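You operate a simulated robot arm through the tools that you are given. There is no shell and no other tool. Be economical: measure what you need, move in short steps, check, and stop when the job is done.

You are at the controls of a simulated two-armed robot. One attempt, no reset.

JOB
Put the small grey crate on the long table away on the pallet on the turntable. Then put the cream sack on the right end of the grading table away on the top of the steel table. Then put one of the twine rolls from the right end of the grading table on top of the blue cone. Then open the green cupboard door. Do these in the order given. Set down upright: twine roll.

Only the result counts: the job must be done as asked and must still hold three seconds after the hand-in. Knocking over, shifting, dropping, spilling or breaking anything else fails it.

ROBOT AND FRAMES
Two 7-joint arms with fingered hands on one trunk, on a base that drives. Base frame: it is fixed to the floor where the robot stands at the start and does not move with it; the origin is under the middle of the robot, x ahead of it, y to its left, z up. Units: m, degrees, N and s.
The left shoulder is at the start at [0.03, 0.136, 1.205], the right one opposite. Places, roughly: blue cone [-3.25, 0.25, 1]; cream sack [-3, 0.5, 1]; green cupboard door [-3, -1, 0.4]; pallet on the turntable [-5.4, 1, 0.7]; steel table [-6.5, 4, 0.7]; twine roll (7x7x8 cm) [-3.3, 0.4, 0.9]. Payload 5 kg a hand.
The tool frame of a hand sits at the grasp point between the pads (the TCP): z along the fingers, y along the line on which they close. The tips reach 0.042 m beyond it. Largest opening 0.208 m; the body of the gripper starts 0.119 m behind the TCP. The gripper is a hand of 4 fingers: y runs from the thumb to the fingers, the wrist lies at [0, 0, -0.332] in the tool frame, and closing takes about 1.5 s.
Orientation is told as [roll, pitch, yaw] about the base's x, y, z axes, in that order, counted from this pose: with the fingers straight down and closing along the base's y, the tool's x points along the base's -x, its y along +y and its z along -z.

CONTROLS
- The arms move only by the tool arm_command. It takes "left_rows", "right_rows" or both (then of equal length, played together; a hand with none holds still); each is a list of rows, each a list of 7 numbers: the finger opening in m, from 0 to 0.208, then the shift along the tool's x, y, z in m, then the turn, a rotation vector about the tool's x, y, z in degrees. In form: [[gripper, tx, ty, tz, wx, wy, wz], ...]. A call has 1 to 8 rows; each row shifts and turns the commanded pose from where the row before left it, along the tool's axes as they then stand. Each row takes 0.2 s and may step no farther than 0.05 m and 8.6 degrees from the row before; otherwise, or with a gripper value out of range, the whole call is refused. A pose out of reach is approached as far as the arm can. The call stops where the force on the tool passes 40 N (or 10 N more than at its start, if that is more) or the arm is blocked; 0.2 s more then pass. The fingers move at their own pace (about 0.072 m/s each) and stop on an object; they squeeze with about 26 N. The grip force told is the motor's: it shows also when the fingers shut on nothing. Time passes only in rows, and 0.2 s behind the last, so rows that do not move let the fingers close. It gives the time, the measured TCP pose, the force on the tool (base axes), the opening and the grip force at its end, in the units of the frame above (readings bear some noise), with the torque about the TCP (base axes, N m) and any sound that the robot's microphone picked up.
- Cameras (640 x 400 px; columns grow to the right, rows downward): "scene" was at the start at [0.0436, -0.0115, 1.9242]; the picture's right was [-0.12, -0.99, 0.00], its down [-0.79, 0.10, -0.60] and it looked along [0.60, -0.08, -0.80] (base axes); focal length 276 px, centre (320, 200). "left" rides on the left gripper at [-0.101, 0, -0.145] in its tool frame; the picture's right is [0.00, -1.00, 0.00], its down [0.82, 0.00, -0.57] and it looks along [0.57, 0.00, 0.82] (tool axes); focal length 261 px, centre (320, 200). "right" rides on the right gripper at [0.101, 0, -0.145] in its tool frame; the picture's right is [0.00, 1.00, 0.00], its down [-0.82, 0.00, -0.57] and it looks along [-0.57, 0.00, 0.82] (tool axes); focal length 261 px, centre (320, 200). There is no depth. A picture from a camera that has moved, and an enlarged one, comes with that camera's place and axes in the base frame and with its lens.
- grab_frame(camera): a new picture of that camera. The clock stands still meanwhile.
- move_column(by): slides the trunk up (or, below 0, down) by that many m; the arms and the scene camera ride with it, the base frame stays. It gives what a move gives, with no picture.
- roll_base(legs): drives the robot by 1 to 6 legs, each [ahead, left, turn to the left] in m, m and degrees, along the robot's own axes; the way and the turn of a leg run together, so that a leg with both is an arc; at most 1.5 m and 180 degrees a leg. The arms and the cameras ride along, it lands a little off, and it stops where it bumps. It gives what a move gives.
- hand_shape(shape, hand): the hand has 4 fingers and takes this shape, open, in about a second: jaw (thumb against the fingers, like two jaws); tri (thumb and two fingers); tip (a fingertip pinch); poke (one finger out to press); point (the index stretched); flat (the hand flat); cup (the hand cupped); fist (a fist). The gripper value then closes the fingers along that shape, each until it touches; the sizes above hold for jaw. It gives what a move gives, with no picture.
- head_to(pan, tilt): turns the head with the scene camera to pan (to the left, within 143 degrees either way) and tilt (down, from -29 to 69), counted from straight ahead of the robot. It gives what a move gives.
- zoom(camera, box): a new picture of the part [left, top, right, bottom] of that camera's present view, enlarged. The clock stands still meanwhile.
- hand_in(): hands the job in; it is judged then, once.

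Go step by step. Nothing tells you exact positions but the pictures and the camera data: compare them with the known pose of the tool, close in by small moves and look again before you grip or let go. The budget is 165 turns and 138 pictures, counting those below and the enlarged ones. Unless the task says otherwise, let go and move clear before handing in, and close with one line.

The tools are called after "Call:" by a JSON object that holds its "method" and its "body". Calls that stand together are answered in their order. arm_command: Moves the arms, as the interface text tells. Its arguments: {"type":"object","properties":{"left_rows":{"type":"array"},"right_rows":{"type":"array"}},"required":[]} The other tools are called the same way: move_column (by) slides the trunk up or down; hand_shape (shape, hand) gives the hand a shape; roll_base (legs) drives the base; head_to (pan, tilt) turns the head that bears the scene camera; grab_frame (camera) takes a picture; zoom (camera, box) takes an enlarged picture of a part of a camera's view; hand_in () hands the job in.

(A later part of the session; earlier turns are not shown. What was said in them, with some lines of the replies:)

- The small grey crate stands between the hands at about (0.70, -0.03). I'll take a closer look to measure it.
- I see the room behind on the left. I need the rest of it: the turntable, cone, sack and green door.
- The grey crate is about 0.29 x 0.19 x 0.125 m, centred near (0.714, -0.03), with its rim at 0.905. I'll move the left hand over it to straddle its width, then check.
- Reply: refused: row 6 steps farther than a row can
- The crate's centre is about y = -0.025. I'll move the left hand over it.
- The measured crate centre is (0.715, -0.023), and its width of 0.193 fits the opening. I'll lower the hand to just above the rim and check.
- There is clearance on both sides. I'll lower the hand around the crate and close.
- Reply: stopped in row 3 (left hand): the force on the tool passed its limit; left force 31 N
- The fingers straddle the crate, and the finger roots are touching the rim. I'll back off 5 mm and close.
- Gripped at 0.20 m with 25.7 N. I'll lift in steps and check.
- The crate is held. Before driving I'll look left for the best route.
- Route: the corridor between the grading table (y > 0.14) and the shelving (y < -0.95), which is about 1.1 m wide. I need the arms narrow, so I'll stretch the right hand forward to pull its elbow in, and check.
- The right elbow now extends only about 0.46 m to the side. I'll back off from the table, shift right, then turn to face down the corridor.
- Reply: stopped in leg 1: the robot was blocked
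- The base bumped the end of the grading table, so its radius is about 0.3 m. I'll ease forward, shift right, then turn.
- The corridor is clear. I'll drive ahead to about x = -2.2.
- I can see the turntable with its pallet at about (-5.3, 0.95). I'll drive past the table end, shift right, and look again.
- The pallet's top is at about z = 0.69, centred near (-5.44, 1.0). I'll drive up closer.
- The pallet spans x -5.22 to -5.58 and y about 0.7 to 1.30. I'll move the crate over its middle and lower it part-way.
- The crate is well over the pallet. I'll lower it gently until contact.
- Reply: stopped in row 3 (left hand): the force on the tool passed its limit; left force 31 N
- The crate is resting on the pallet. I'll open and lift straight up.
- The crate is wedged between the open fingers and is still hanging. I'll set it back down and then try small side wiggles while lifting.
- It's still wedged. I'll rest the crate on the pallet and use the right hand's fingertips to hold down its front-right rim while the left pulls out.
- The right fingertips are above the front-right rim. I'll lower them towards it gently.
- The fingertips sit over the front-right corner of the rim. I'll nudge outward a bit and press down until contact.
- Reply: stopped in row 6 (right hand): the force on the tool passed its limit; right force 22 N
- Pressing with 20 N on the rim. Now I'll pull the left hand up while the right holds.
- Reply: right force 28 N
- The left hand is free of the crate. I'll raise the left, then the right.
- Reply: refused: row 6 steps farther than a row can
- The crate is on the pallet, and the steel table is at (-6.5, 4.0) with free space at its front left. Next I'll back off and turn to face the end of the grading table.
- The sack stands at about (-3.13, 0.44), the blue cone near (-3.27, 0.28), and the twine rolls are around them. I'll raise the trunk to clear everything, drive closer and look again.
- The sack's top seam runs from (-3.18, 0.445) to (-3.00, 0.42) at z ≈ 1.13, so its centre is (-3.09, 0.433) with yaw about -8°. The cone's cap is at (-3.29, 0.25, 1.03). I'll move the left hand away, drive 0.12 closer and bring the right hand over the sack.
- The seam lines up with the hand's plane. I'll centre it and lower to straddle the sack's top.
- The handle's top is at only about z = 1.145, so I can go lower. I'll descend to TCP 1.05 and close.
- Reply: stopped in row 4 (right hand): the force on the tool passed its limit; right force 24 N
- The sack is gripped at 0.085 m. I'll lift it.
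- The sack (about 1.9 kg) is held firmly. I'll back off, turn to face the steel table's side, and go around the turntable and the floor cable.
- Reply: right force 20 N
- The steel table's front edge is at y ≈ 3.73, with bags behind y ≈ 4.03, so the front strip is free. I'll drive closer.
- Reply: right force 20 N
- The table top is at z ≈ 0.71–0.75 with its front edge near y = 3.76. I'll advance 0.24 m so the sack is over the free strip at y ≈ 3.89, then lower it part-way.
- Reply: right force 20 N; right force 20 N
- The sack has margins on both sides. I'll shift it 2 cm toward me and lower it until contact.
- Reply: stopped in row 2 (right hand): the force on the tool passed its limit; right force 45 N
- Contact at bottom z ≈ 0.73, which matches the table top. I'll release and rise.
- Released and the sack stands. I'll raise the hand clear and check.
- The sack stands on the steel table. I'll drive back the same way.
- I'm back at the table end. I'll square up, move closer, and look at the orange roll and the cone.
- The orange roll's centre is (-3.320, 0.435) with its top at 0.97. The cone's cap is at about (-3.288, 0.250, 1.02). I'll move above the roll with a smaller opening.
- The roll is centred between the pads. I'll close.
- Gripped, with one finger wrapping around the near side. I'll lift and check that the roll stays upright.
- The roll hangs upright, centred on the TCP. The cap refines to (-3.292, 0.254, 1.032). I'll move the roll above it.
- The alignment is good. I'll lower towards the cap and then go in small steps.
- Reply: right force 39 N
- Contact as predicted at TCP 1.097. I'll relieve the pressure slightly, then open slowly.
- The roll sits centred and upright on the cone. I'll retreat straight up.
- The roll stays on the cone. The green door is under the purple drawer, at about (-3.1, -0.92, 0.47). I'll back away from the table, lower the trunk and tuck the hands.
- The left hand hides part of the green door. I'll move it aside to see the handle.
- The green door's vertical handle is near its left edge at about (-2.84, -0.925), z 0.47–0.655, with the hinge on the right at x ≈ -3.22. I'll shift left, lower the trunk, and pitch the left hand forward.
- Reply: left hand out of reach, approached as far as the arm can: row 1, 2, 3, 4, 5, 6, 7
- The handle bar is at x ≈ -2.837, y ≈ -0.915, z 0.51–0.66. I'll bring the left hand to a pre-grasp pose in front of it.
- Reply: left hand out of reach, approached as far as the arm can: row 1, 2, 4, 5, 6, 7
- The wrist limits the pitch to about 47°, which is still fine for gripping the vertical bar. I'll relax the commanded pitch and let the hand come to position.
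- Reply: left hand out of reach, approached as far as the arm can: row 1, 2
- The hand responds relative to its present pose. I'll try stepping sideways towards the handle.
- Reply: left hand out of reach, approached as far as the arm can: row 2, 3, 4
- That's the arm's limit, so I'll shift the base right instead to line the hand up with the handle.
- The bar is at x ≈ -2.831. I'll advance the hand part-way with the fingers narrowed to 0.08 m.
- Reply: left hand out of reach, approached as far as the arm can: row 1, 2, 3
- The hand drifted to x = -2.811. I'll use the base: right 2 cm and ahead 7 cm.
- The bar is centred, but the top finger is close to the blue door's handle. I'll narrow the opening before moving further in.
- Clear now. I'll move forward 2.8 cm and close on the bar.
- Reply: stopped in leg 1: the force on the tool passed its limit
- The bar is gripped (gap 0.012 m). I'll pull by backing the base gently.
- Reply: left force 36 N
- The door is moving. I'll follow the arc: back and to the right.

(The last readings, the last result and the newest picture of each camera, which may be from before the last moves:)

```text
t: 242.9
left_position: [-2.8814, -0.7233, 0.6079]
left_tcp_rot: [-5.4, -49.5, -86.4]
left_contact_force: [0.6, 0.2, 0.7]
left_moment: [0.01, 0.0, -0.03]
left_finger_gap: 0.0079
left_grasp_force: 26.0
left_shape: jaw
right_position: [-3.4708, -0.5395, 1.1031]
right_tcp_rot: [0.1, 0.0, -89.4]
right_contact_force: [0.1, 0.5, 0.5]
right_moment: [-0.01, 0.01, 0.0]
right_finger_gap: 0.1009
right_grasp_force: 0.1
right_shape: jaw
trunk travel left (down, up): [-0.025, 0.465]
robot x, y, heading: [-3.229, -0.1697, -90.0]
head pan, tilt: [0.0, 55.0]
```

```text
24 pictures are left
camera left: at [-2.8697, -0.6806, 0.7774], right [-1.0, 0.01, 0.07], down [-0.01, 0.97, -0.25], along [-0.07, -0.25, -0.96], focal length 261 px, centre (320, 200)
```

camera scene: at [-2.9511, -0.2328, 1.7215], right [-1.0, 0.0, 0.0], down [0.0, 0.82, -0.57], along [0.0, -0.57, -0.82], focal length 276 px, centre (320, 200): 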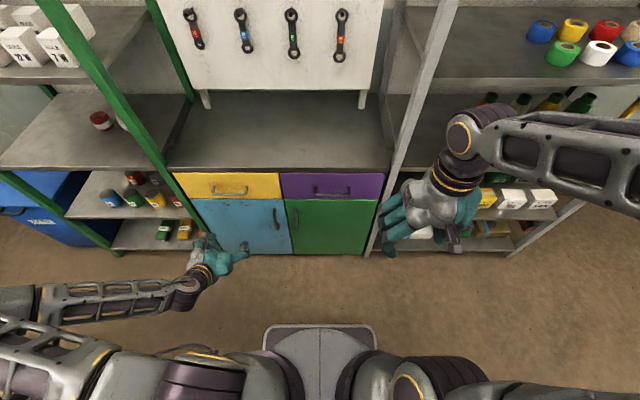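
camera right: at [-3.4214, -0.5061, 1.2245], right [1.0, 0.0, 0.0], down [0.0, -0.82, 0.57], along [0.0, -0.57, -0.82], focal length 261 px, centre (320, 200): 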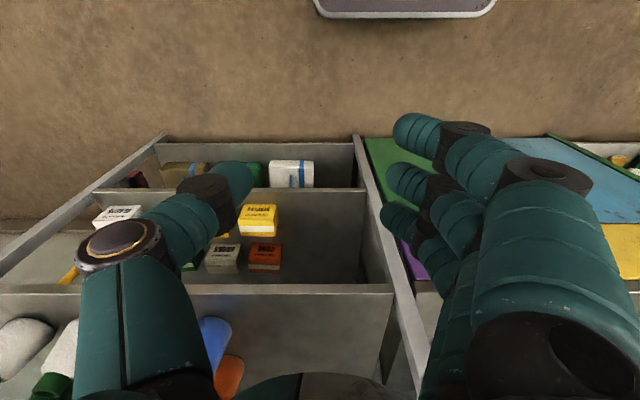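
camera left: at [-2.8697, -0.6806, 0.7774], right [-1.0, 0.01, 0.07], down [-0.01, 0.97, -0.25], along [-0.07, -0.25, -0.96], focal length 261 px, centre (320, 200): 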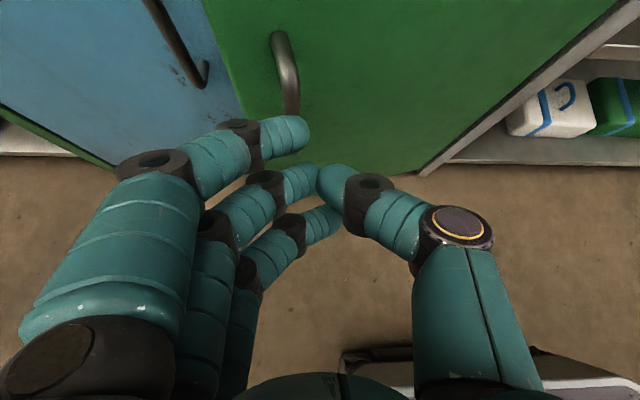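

The grip slipped off. I'll see how far the door stands open.

Call:
{"method": "zoom", "body": {"camera": "scene", "box": [150, 130, 350, 270]}}

```text
2.86 times, centred on (250, 200) of scene
camera zoom: at [-3.2294, -0.2132, 1.7213], right [-1.0, -0.01, 0.0], down [-0.01, 0.82, -0.57], along [0.0, -0.57, -0.82], focal length 790 px, centre (520, 200)
```

zoom: 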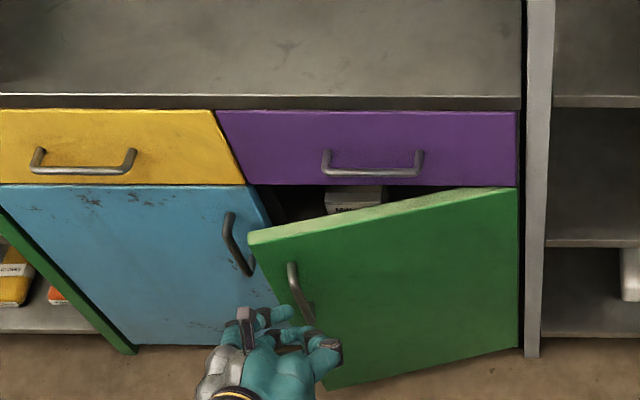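

The door stands open about 13°, with its free edge at about (-2.817, -0.853). I'll put the closed fingertips behind the free edge: first shift left of it.

Call:
{"method": "roll_base", "body": {"legs": [[0, 0.102, 0]]}}

Call:
{"method": "roll_base", "body": {"legs": [[0.08, 0, 0]]}}

Call:
{"method": "grab_frame", "body": {"camera": "left"}}

Call:
{"method": "zoom", "body": {"camera": "scene", "box": [190, 130, 350, 240]}}

```text
t: 244.1
left_position: [-2.7749, -0.7223, 0.6075]
left_tcp_rot: [-5.5, -49.5, -86.2]
left_contact_force: [1.0, -0.1, -0.7]
left_moment: [-0.06, 0.1, -0.11]
left_finger_gap: 0.008
left_grasp_force: 25.9
left_shape: jaw
right_position: [-3.3647, -0.5406, 1.1051]
right_tcp_rot: [0.0, -0.1, -89.1]
right_contact_force: [1.2, 0.4, 0.6]
right_moment: [-0.03, 0.25, 0.01]
right_finger_gap: 0.1008
right_grasp_force: 0.0
right_shape: jaw
trunk travel left (down, up): [-0.025, 0.465]
robot x, y, heading: [-3.1269, -0.1678, -89.5]
head pan, tilt: [0.0, 55.0]
```

```text
t: 245.1
left_position: [-2.7767, -0.8048, 0.6056]
left_tcp_rot: [-5.4, -49.4, -86.6]
left_contact_force: [-0.6, -1.5, -1.2]
left_moment: [0.05, 0.0, 0.0]
left_finger_gap: 0.0079
left_grasp_force: 26.1
left_shape: jaw
right_position: [-3.3674, -0.6199, 1.1031]
right_tcp_rot: [0.1, 0.0, -89.3]
right_contact_force: [0.4, -0.6, 0.1]
right_moment: [0.23, 0.02, 0.03]
right_finger_gap: 0.1008
right_grasp_force: 0.0
right_shape: jaw
trunk travel left (down, up): [-0.025, 0.465]
robot x, y, heading: [-3.1217, -0.2429, -89.6]
head pan, tilt: [0.0, 55.0]
```

```text
22 pictures are left
camera left: at [-2.7648, -0.7605, 0.7764], right [-1.0, 0.01, 0.07], down [-0.01, 0.97, -0.25], along [-0.07, -0.25, -0.97], focal length 261 px, centre (320, 200)
```

left: 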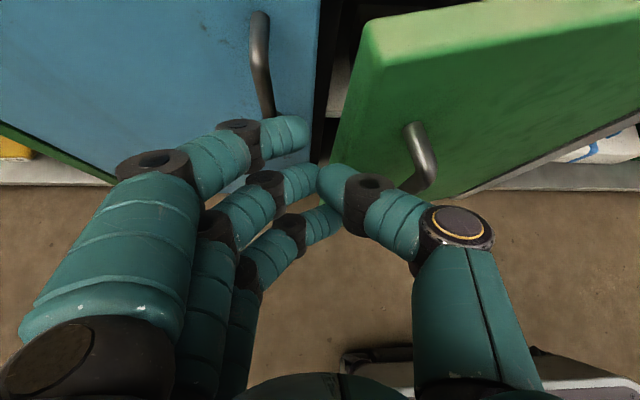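

```text
3.64 times, centred on (270, 185) of scene
camera zoom: at [-3.1249, -0.2942, 1.7212], right [-1.0, -0.01, 0.0], down [-0.01, 0.82, -0.57], along [0.0, -0.57, -0.82], focal length 1006 px, centre (502, 254)
```

zoom: 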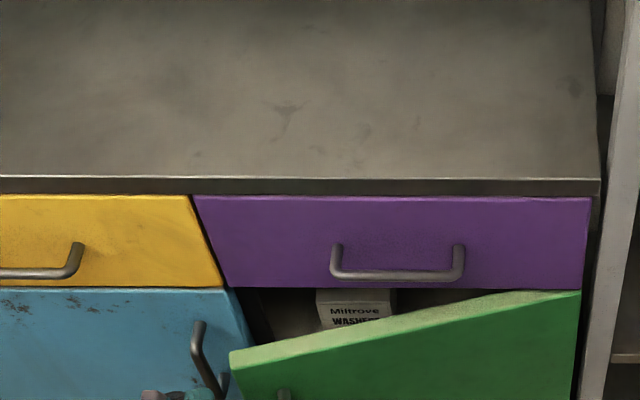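

The thumb would catch on the door's edge, so a single stretched finger suits the gap better. I'll back off, shape the left hand to "point", and look.

Call:
{"method": "roll_base", "body": {"legs": [[-0.09, 0, 0]]}}

Call:
{"method": "hand_shape", "body": {"hand": "left", "shape": "point"}}

Call:
{"method": "grab_frame", "body": {"camera": "left"}}

Call:
{"method": "zoom", "body": {"camera": "scene", "box": [170, 140, 330, 260]}}

```text
t: 246.2
left_position: [-2.776, -0.7132, 0.6083]
left_tcp_rot: [-5.5, -49.6, -86.5]
left_contact_force: [0.3, 1.1, -0.2]
left_moment: [-0.06, 0.0, 0.03]
left_finger_gap: 0.0083
left_grasp_force: 25.9
left_shape: jaw
right_position: [-3.3686, -0.527, 1.1052]
right_tcp_rot: [0.1, -0.1, -89.4]
right_contact_force: [0.5, 2.0, 0.1]
right_moment: [-0.19, 0.0, -0.01]
right_finger_gap: 0.1011
right_grasp_force: 0.1
right_shape: jaw
trunk travel left (down, up): [-0.025, 0.465]
robot x, y, heading: [-3.1248, -0.1589, -89.4]
head pan, tilt: [0.0, 55.0]
```

```text
t: 247.1
left_position: [-2.7765, -0.7146, 0.6062]
left_tcp_rot: [-5.6, -49.5, -86.7]
left_contact_force: [0.5, 0.2, 0.9]
left_moment: [-0.04, -0.03, 0.06]
left_finger_gap: 0.2014
left_grasp_force: 0.1
left_shape: point
right_position: [-3.3689, -0.5288, 1.1032]
right_tcp_rot: [0.0, -0.1, -89.4]
right_contact_force: [-0.3, -0.7, 0.4]
right_moment: [0.02, 0.01, -0.01]
right_finger_gap: 0.1009
right_grasp_force: 0.1
right_shape: jaw
trunk travel left (down, up): [-0.025, 0.465]
robot x, y, heading: [-3.1251, -0.1564, -89.5]
head pan, tilt: [0.0, 55.0]
```

```text
20 pictures are left
camera left: at [-2.7658, -0.6701, 0.7772], right [-1.0, 0.01, 0.07], down [-0.01, 0.97, -0.25], along [-0.07, -0.25, -0.96], focal length 261 px, centre (320, 200)
```

left: 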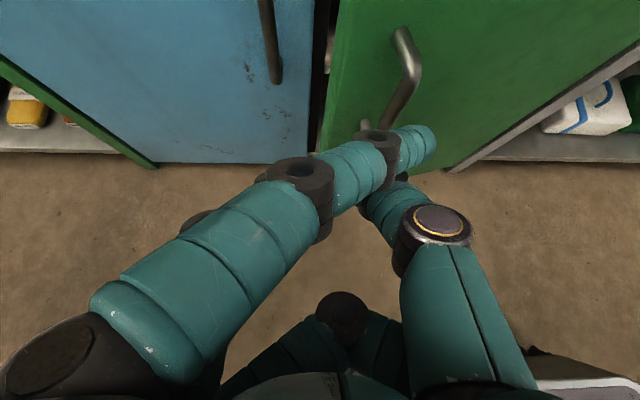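

```text
3.33 times, centred on (250, 200) of scene
camera zoom: at [-3.1256, -0.2022, 1.7213], right [-1.0, -0.01, 0.0], down [-0.01, 0.82, -0.57], along [0.0, -0.57, -0.82], focal length 922 px, centre (553, 200)
```

zoom: 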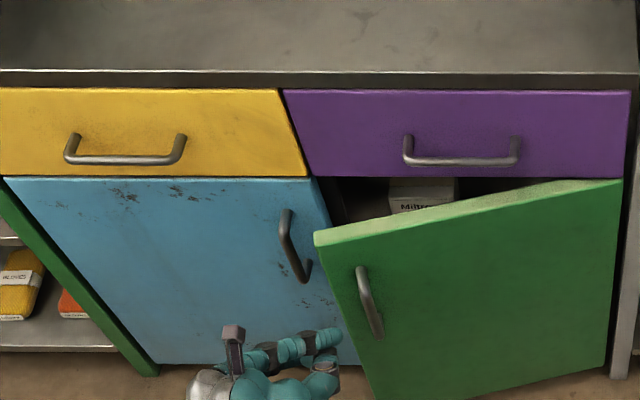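

The index finger now forms a hook pointing right, with its tip at about (-2.841, -0.742, 0.63). I'll shift left 6 cm, then advance in two steps so the tip passes just left of the door's edge.

Call:
{"method": "roll_base", "body": {"legs": [[0, 0.065, 0]]}}

Call:
{"method": "roll_base", "body": {"legs": [[0.09, 0, 0]]}}

Call:
{"method": "grab_frame", "body": {"camera": "left"}}

```text
t: 248.1
left_position: [-2.7102, -0.7132, 0.6068]
left_tcp_rot: [-5.7, -49.5, -86.4]
left_contact_force: [2.0, 0.3, -0.6]
left_moment: [-0.04, 0.19, -0.15]
left_finger_gap: 0.2018
left_grasp_force: 0.1
left_shape: point
right_position: [-3.3014, -0.5278, 1.1044]
right_tcp_rot: [0.1, 0.0, -89.2]
right_contact_force: [2.0, 0.3, 0.0]
right_moment: [-0.02, 0.21, 0.02]
right_finger_gap: 0.1007
right_grasp_force: 0.1
right_shape: jaw
trunk travel left (down, up): [-0.025, 0.465]
robot x, y, heading: [-3.0591, -0.1581, -89.7]
head pan, tilt: [0.0, 55.0]
```

```text
t: 249.2
left_position: [-2.7121, -0.8035, 0.606]
left_tcp_rot: [-5.4, -49.4, -86.6]
left_contact_force: [-0.3, -1.0, -0.6]
left_moment: [0.05, 0.04, -0.03]
left_finger_gap: 0.2014
left_grasp_force: 0.0
left_shape: point
right_position: [-3.3034, -0.6198, 1.1051]
right_tcp_rot: [0.1, -0.1, -89.4]
right_contact_force: [-0.4, -1.5, 0.2]
right_moment: [0.24, 0.04, -0.03]
right_finger_gap: 0.1007
right_grasp_force: 0.2
right_shape: jaw
trunk travel left (down, up): [-0.025, 0.465]
robot x, y, heading: [-3.0618, -0.2465, -89.8]
head pan, tilt: [0.0, 55.0]
```

```text
18 pictures are left
camera left: at [-2.7005, -0.7604, 0.7762], right [-1.0, 0.01, 0.06], down [-0.01, 0.97, -0.25], along [-0.07, -0.25, -0.97], focal length 261 px, centre (320, 200)
```

left: 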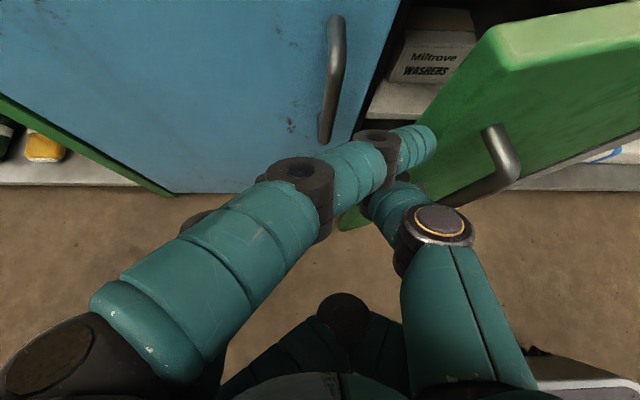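

The tip is just left of the door's edge. I'll advance 6 cm more.

Call:
{"method": "roll_base", "body": {"legs": [[0.063, 0, 0]]}}

Call:
{"method": "grab_frame", "body": {"camera": "left"}}

```text
t: 250.2
left_position: [-2.7117, -0.868, 0.6058]
left_tcp_rot: [-5.3, -49.6, -86.6]
left_contact_force: [0.0, -1.3, -1.0]
left_moment: [0.05, 0.02, -0.02]
left_finger_gap: 0.2019
left_grasp_force: 0.0
left_shape: point
right_position: [-3.3025, -0.6835, 1.1033]
right_tcp_rot: [0.0, 0.0, -89.3]
right_contact_force: [-0.3, -1.6, -0.7]
right_moment: [0.17, -0.05, 0.01]
right_finger_gap: 0.101
right_grasp_force: 0.0
right_shape: jaw
trunk travel left (down, up): [-0.025, 0.465]
robot x, y, heading: [-3.0582, -0.307, -89.2]
head pan, tilt: [0.0, 55.0]
```

```text
17 pictures are left
camera left: at [-2.7002, -0.8237, 0.7764], right [-1.0, 0.01, 0.06], down [-0.01, 0.97, -0.25], along [-0.07, -0.25, -0.97], focal length 261 px, centre (320, 200)
```

left: 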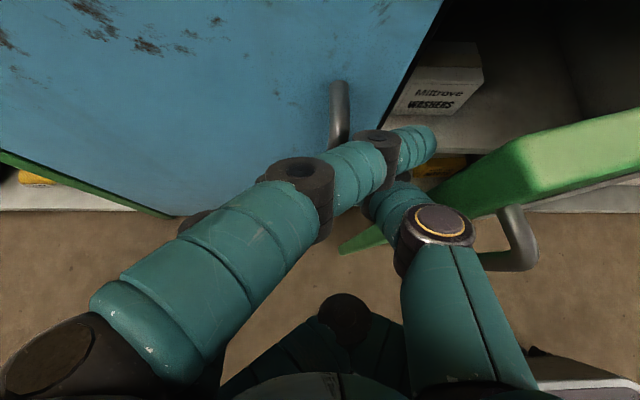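

The fingertip is behind the door's edge. I'll slide right while backing slightly, then pull back.

Call:
{"method": "roll_base", "body": {"legs": [[-0.012, 0, 0], [0, -0.045, 0]]}}

Call:
{"method": "grab_frame", "body": {"camera": "left"}}

```text
t: 251.5
left_position: [-2.7349, -0.8538, 0.605]
left_tcp_rot: [-4.2, -49.5, -86.5]
left_contact_force: [-1.2, -0.2, -1.0]
left_moment: [-0.05, 0.07, -0.11]
left_finger_gap: 0.0
left_grasp_force: 0.0
left_shape: point
right_position: [-3.3384, -0.67, 1.1049]
right_tcp_rot: [0.0, 0.0, -89.4]
right_contact_force: [0.1, -0.6, -0.3]
right_moment: [0.06, 0.11, -0.03]
right_finger_gap: 0.1007
right_grasp_force: 0.1
right_shape: jaw
trunk travel left (down, up): [-0.025, 0.465]
robot x, y, heading: [-3.096, -0.2983, -89.4]
head pan, tilt: [0.0, 55.0]
stopped in leg 2: the force on the tool passed its limit (the readings are from after the stop); the commanded pose is now the measured one
```

```text
16 pictures are left
camera left: at [-2.7267, -0.8104, 0.7748], right [-1.0, -0.01, 0.05], down [-0.02, 0.97, -0.25], along [-0.05, -0.25, -0.97], focal length 261 px, centre (320, 200)
```

left: 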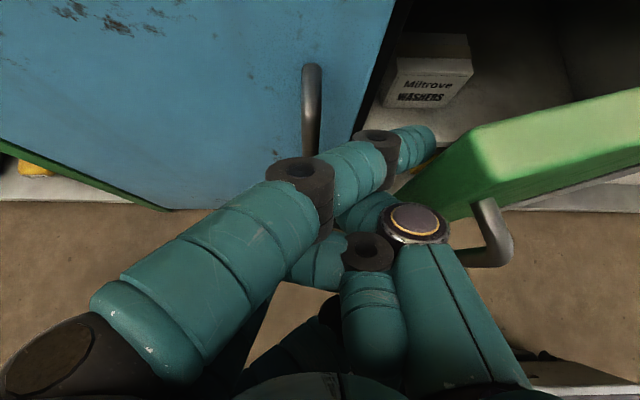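

The thumb met the door's edge, but the index tip overlaps behind it by about 1 cm. I'll pull back and see if it hooks.

Call:
{"method": "roll_base", "body": {"legs": [[-0.025, 0, 0]]}}

Call:
{"method": "grab_frame", "body": {"camera": "left"}}

```text
t: 252.3
left_position: [-2.7347, -0.8268, 0.6053]
left_tcp_rot: [-4.2, -49.6, -86.6]
left_contact_force: [0.1, 1.2, 1.3]
left_moment: [-0.09, -0.05, 0.03]
left_finger_gap: 0.0
left_grasp_force: 0.0
left_shape: point
right_position: [-3.3394, -0.6405, 1.1049]
right_tcp_rot: [0.0, -0.2, -89.4]
right_contact_force: [0.3, 2.2, 1.2]
right_moment: [-0.27, -0.02, 0.04]
right_finger_gap: 0.1006
right_grasp_force: 0.1
right_shape: jaw
trunk travel left (down, up): [-0.025, 0.465]
robot x, y, heading: [-3.0961, -0.2751, -89.5]
head pan, tilt: [0.0, 55.0]
```

```text
15 pictures are left
camera left: at [-2.7269, -0.7828, 0.7761], right [-1.0, -0.01, 0.05], down [-0.02, 0.97, -0.25], along [-0.05, -0.26, -0.97], focal length 261 px, centre (320, 200)
```

left: 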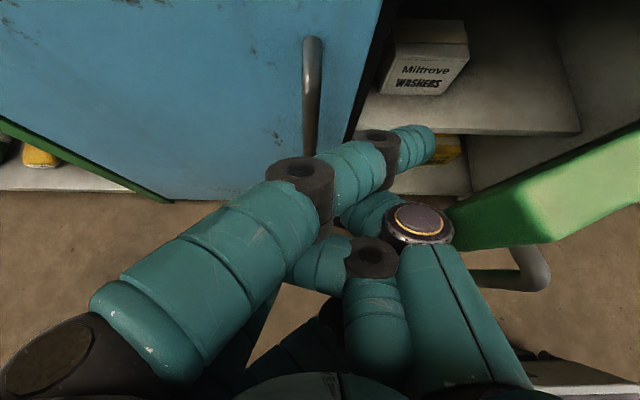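

The door has opened further. I'll keep pulling back and to the right along the arc.

Call:
{"method": "roll_base", "body": {"legs": [[-0.05, -0.015, 0], [-0.04, -0.03, 0]]}}

Call:
{"method": "grab_frame", "body": {"camera": "left"}}

```text
t: 253.8
left_position: [-2.7836, -0.739, 0.6064]
left_tcp_rot: [-4.2, -49.5, -86.7]
left_contact_force: [-1.2, -0.1, 1.0]
left_moment: [-0.01, -0.02, 0.03]
left_finger_gap: 0.0
left_grasp_force: 0.1
left_shape: point
right_position: [-3.3863, -0.5522, 1.1039]
right_tcp_rot: [0.1, 0.0, -89.5]
right_contact_force: [-0.5, 1.4, 0.0]
right_moment: [-0.17, -0.19, 0.02]
right_finger_gap: 0.101
right_grasp_force: 0.2
right_shape: jaw
trunk travel left (down, up): [-0.025, 0.465]
robot x, y, heading: [-3.1417, -0.1846, -89.6]
head pan, tilt: [0.0, 55.0]
```

```text
14 pictures are left
camera left: at [-2.7754, -0.6946, 0.7762], right [-1.0, -0.01, 0.05], down [-0.02, 0.97, -0.25], along [-0.05, -0.25, -0.97], focal length 261 px, centre (320, 200)
```

left: 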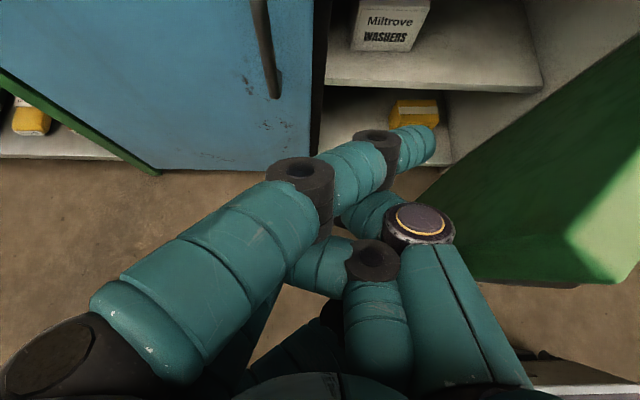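

The door is now well open with the hand behind it. I'll push it wider by driving right.

Call:
{"method": "roll_base", "body": {"legs": [[0, -0.1, 0]]}}

Call:
{"method": "grab_frame", "body": {"camera": "scene"}}

```text
t: 254.9
left_position: [-2.8819, -0.7395, 0.6048]
left_tcp_rot: [-4.2, -49.5, -86.8]
left_contact_force: [-1.3, 0.2, 1.0]
left_moment: [0.12, -0.09, 0.09]
left_finger_gap: 0.0
left_grasp_force: 0.0
left_shape: point
right_position: [-3.4872, -0.555, 1.1047]
right_tcp_rot: [0.1, 0.0, -89.5]
right_contact_force: [-0.9, 0.2, 0.1]
right_moment: [0.01, -0.29, -0.01]
right_finger_gap: 0.1007
right_grasp_force: 0.1
right_shape: jaw
trunk travel left (down, up): [-0.025, 0.465]
robot x, y, heading: [-3.2414, -0.1838, -89.5]
head pan, tilt: [0.0, 55.0]
```

```text
13 pictures are left
camera scene: at [-3.2439, -0.2281, 1.7213], right [-1.0, -0.01, 0.0], down [0.0, 0.82, -0.57], along [0.0, -0.57, -0.82], focal length 276 px, centre (320, 200)
```

scene: 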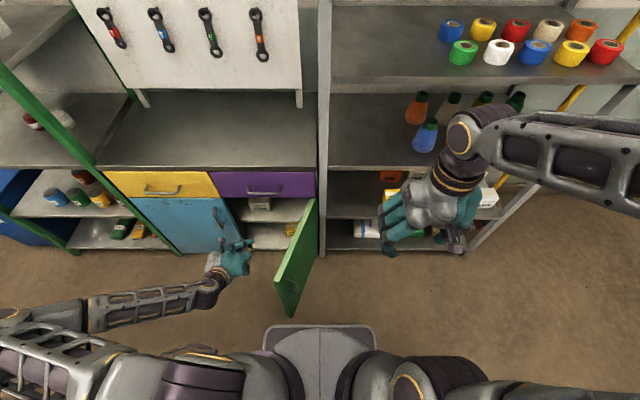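

The door stands open about 70°. I'll back off slightly so the base clears its swing, then push it a little wider.

Call:
{"method": "roll_base", "body": {"legs": [[-0.03, 0, 0], [0, -0.2, 0]]}}

Call:
{"method": "grab_frame", "body": {"camera": "scene"}}

```text
t: 256.9
left_position: [-3.0838, -0.7115, 0.6043]
left_tcp_rot: [-4.0, -49.4, -86.9]
left_contact_force: [-1.2, 0.3, 0.0]
left_moment: [0.02, -0.12, 0.13]
left_finger_gap: 0.0
left_grasp_force: 0.1
left_shape: point
right_position: [-3.6858, -0.5252, 1.1036]
right_tcp_rot: [0.0, 0.0, -89.7]
right_contact_force: [-1.9, 0.8, -0.9]
right_moment: [-0.05, -0.17, -0.01]
right_finger_gap: 0.1006
right_grasp_force: 0.1
right_shape: jaw
trunk travel left (down, up): [-0.025, 0.465]
robot x, y, heading: [-3.4438, -0.1553, -89.7]
head pan, tilt: [0.0, 55.0]
```

```text
12 pictures are left
camera scene: at [-3.4432, -0.1989, 1.7213], right [-1.0, 0.0, 0.0], down [0.0, 0.82, -0.57], along [0.0, -0.57, -0.82], focal length 276 px, centre (320, 200)
```

scene: 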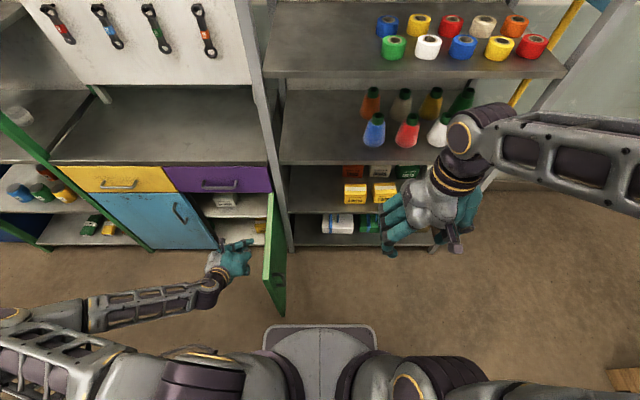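

The door is now open about 90°. I'll move the hand clear to the left and check the door and the roll.

Call:
{"method": "roll_base", "body": {"legs": [[0, 0.25, 0]]}}

Call:
{"method": "grab_frame", "body": {"camera": "scene"}}

Call:
{"method": "head_to", "body": {"pan": 135, "tilt": 50}}

Call:
{"method": "grab_frame", "body": {"camera": "scene"}}

Call:
{"method": "head_to", "body": {"pan": -135, "tilt": 35}}

Call:
{"method": "grab_frame", "body": {"camera": "scene"}}

```text
t: 258.8
left_position: [-2.8265, -0.7068, 0.6047]
left_tcp_rot: [-4.3, -49.5, -86.4]
left_contact_force: [0.3, 0.0, -1.5]
left_moment: [-0.06, 0.02, -0.02]
left_finger_gap: 0.0
left_grasp_force: 0.1
left_shape: point
right_position: [-3.4302, -0.5242, 1.1055]
right_tcp_rot: [-0.1, 0.0, -89.4]
right_contact_force: [-0.1, -0.1, 0.6]
right_moment: [-0.02, 0.17, 0.01]
right_finger_gap: 0.1004
right_grasp_force: 0.0
right_shape: jaw
trunk travel left (down, up): [-0.025, 0.465]
robot x, y, heading: [-3.1892, -0.1531, -89.4]
head pan, tilt: [0.0, 55.0]
```

```text
11 pictures are left
camera scene: at [-3.1879, -0.1971, 1.7213], right [-1.0, -0.01, 0.0], down [-0.01, 0.82, -0.57], along [0.01, -0.57, -0.82], focal length 276 px, centre (320, 200)
```

scene: 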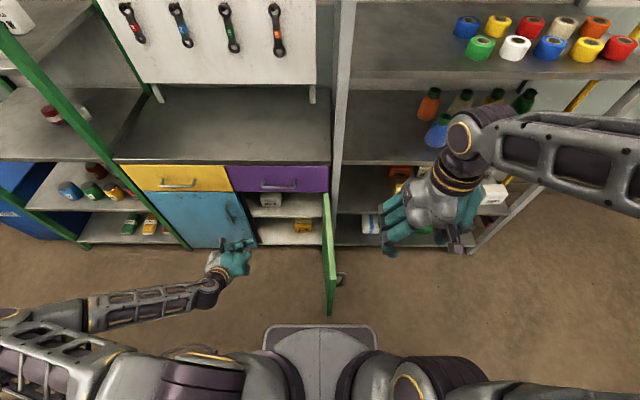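

```text
t: 260.9
left_position: [-2.8277, -0.7079, 0.6043]
left_tcp_rot: [-4.1, -49.6, -86.4]
left_contact_force: [-0.9, 0.7, -0.9]
left_moment: [-0.02, 0.0, -0.03]
left_finger_gap: 0.0
left_grasp_force: 0.0
left_shape: point
right_position: [-3.4314, -0.5237, 1.1042]
right_tcp_rot: [0.0, 0.1, -89.3]
right_contact_force: [-0.3, 0.3, 0.1]
right_moment: [0.0, -0.05, -0.02]
right_finger_gap: 0.1007
right_grasp_force: 0.1
right_shape: jaw
trunk travel left (down, up): [-0.025, 0.465]
robot x, y, heading: [-3.1877, -0.1551, -89.6]
head pan, tilt: [135.0, 50.0]
```

```text
10 pictures are left
camera scene: at [-3.1367, -0.07, 1.7278], right [0.71, -0.7, 0.0], down [-0.54, -0.55, -0.64], along [0.45, 0.46, -0.77], focal length 276 px, centre (320, 200)
```

scene: 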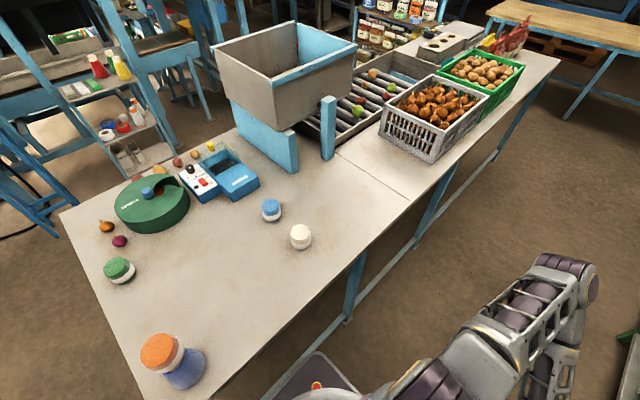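

```text
t: 264.7
left_position: [-2.8281, -0.7073, 0.6042]
left_tcp_rot: [-4.1, -49.4, -86.5]
left_contact_force: [0.9, -1.2, 0.4]
left_moment: [0.01, 0.07, -0.02]
left_finger_gap: 0.0
left_grasp_force: 0.1
left_shape: point
right_position: [-3.4322, -0.5245, 1.105]
right_tcp_rot: [-0.1, 0.0, -89.3]
right_contact_force: [0.5, -0.6, 0.3]
right_moment: [0.03, 0.04, 0.0]
right_finger_gap: 0.1009
right_grasp_force: 0.0
right_shape: jaw
trunk travel left (down, up): [-0.025, 0.465]
robot x, y, heading: [-3.1937, -0.1514, -89.3]
head pan, tilt: [-135.0, 35.0]
```

```text
9 pictures are left
camera scene: at [-3.2535, -0.0634, 1.7496], right [0.7, 0.71, 0.0], down [0.41, -0.4, -0.82], along [-0.59, 0.57, -0.57], focal length 276 px, centre (320, 200)
```

scene: 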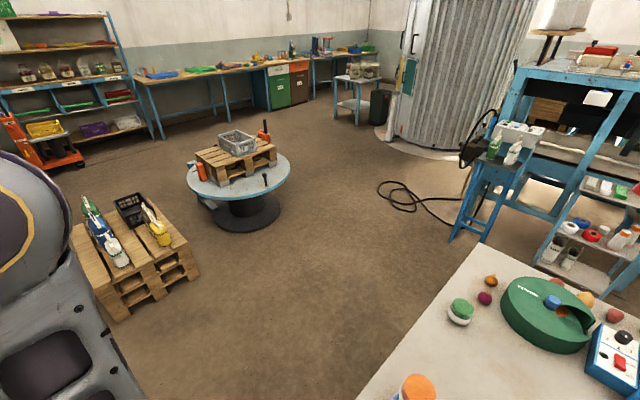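

The crate is on the turntable's pallet, the sack was seen standing on the steel table, the roll is upright on the cone, and the green door stays wide open. Both hands are clear, so I'm handing in.

Call:
{"method": "hand_in", "body": {}}

```text
The job is handed in.
```

I did all four tasks in the order you gave and handed the job in. My last pictures showed the crate on the pallet, the twine roll upright on the cone and the green door about 90° open; I last saw the sack upright on the steel table just after setting it down.
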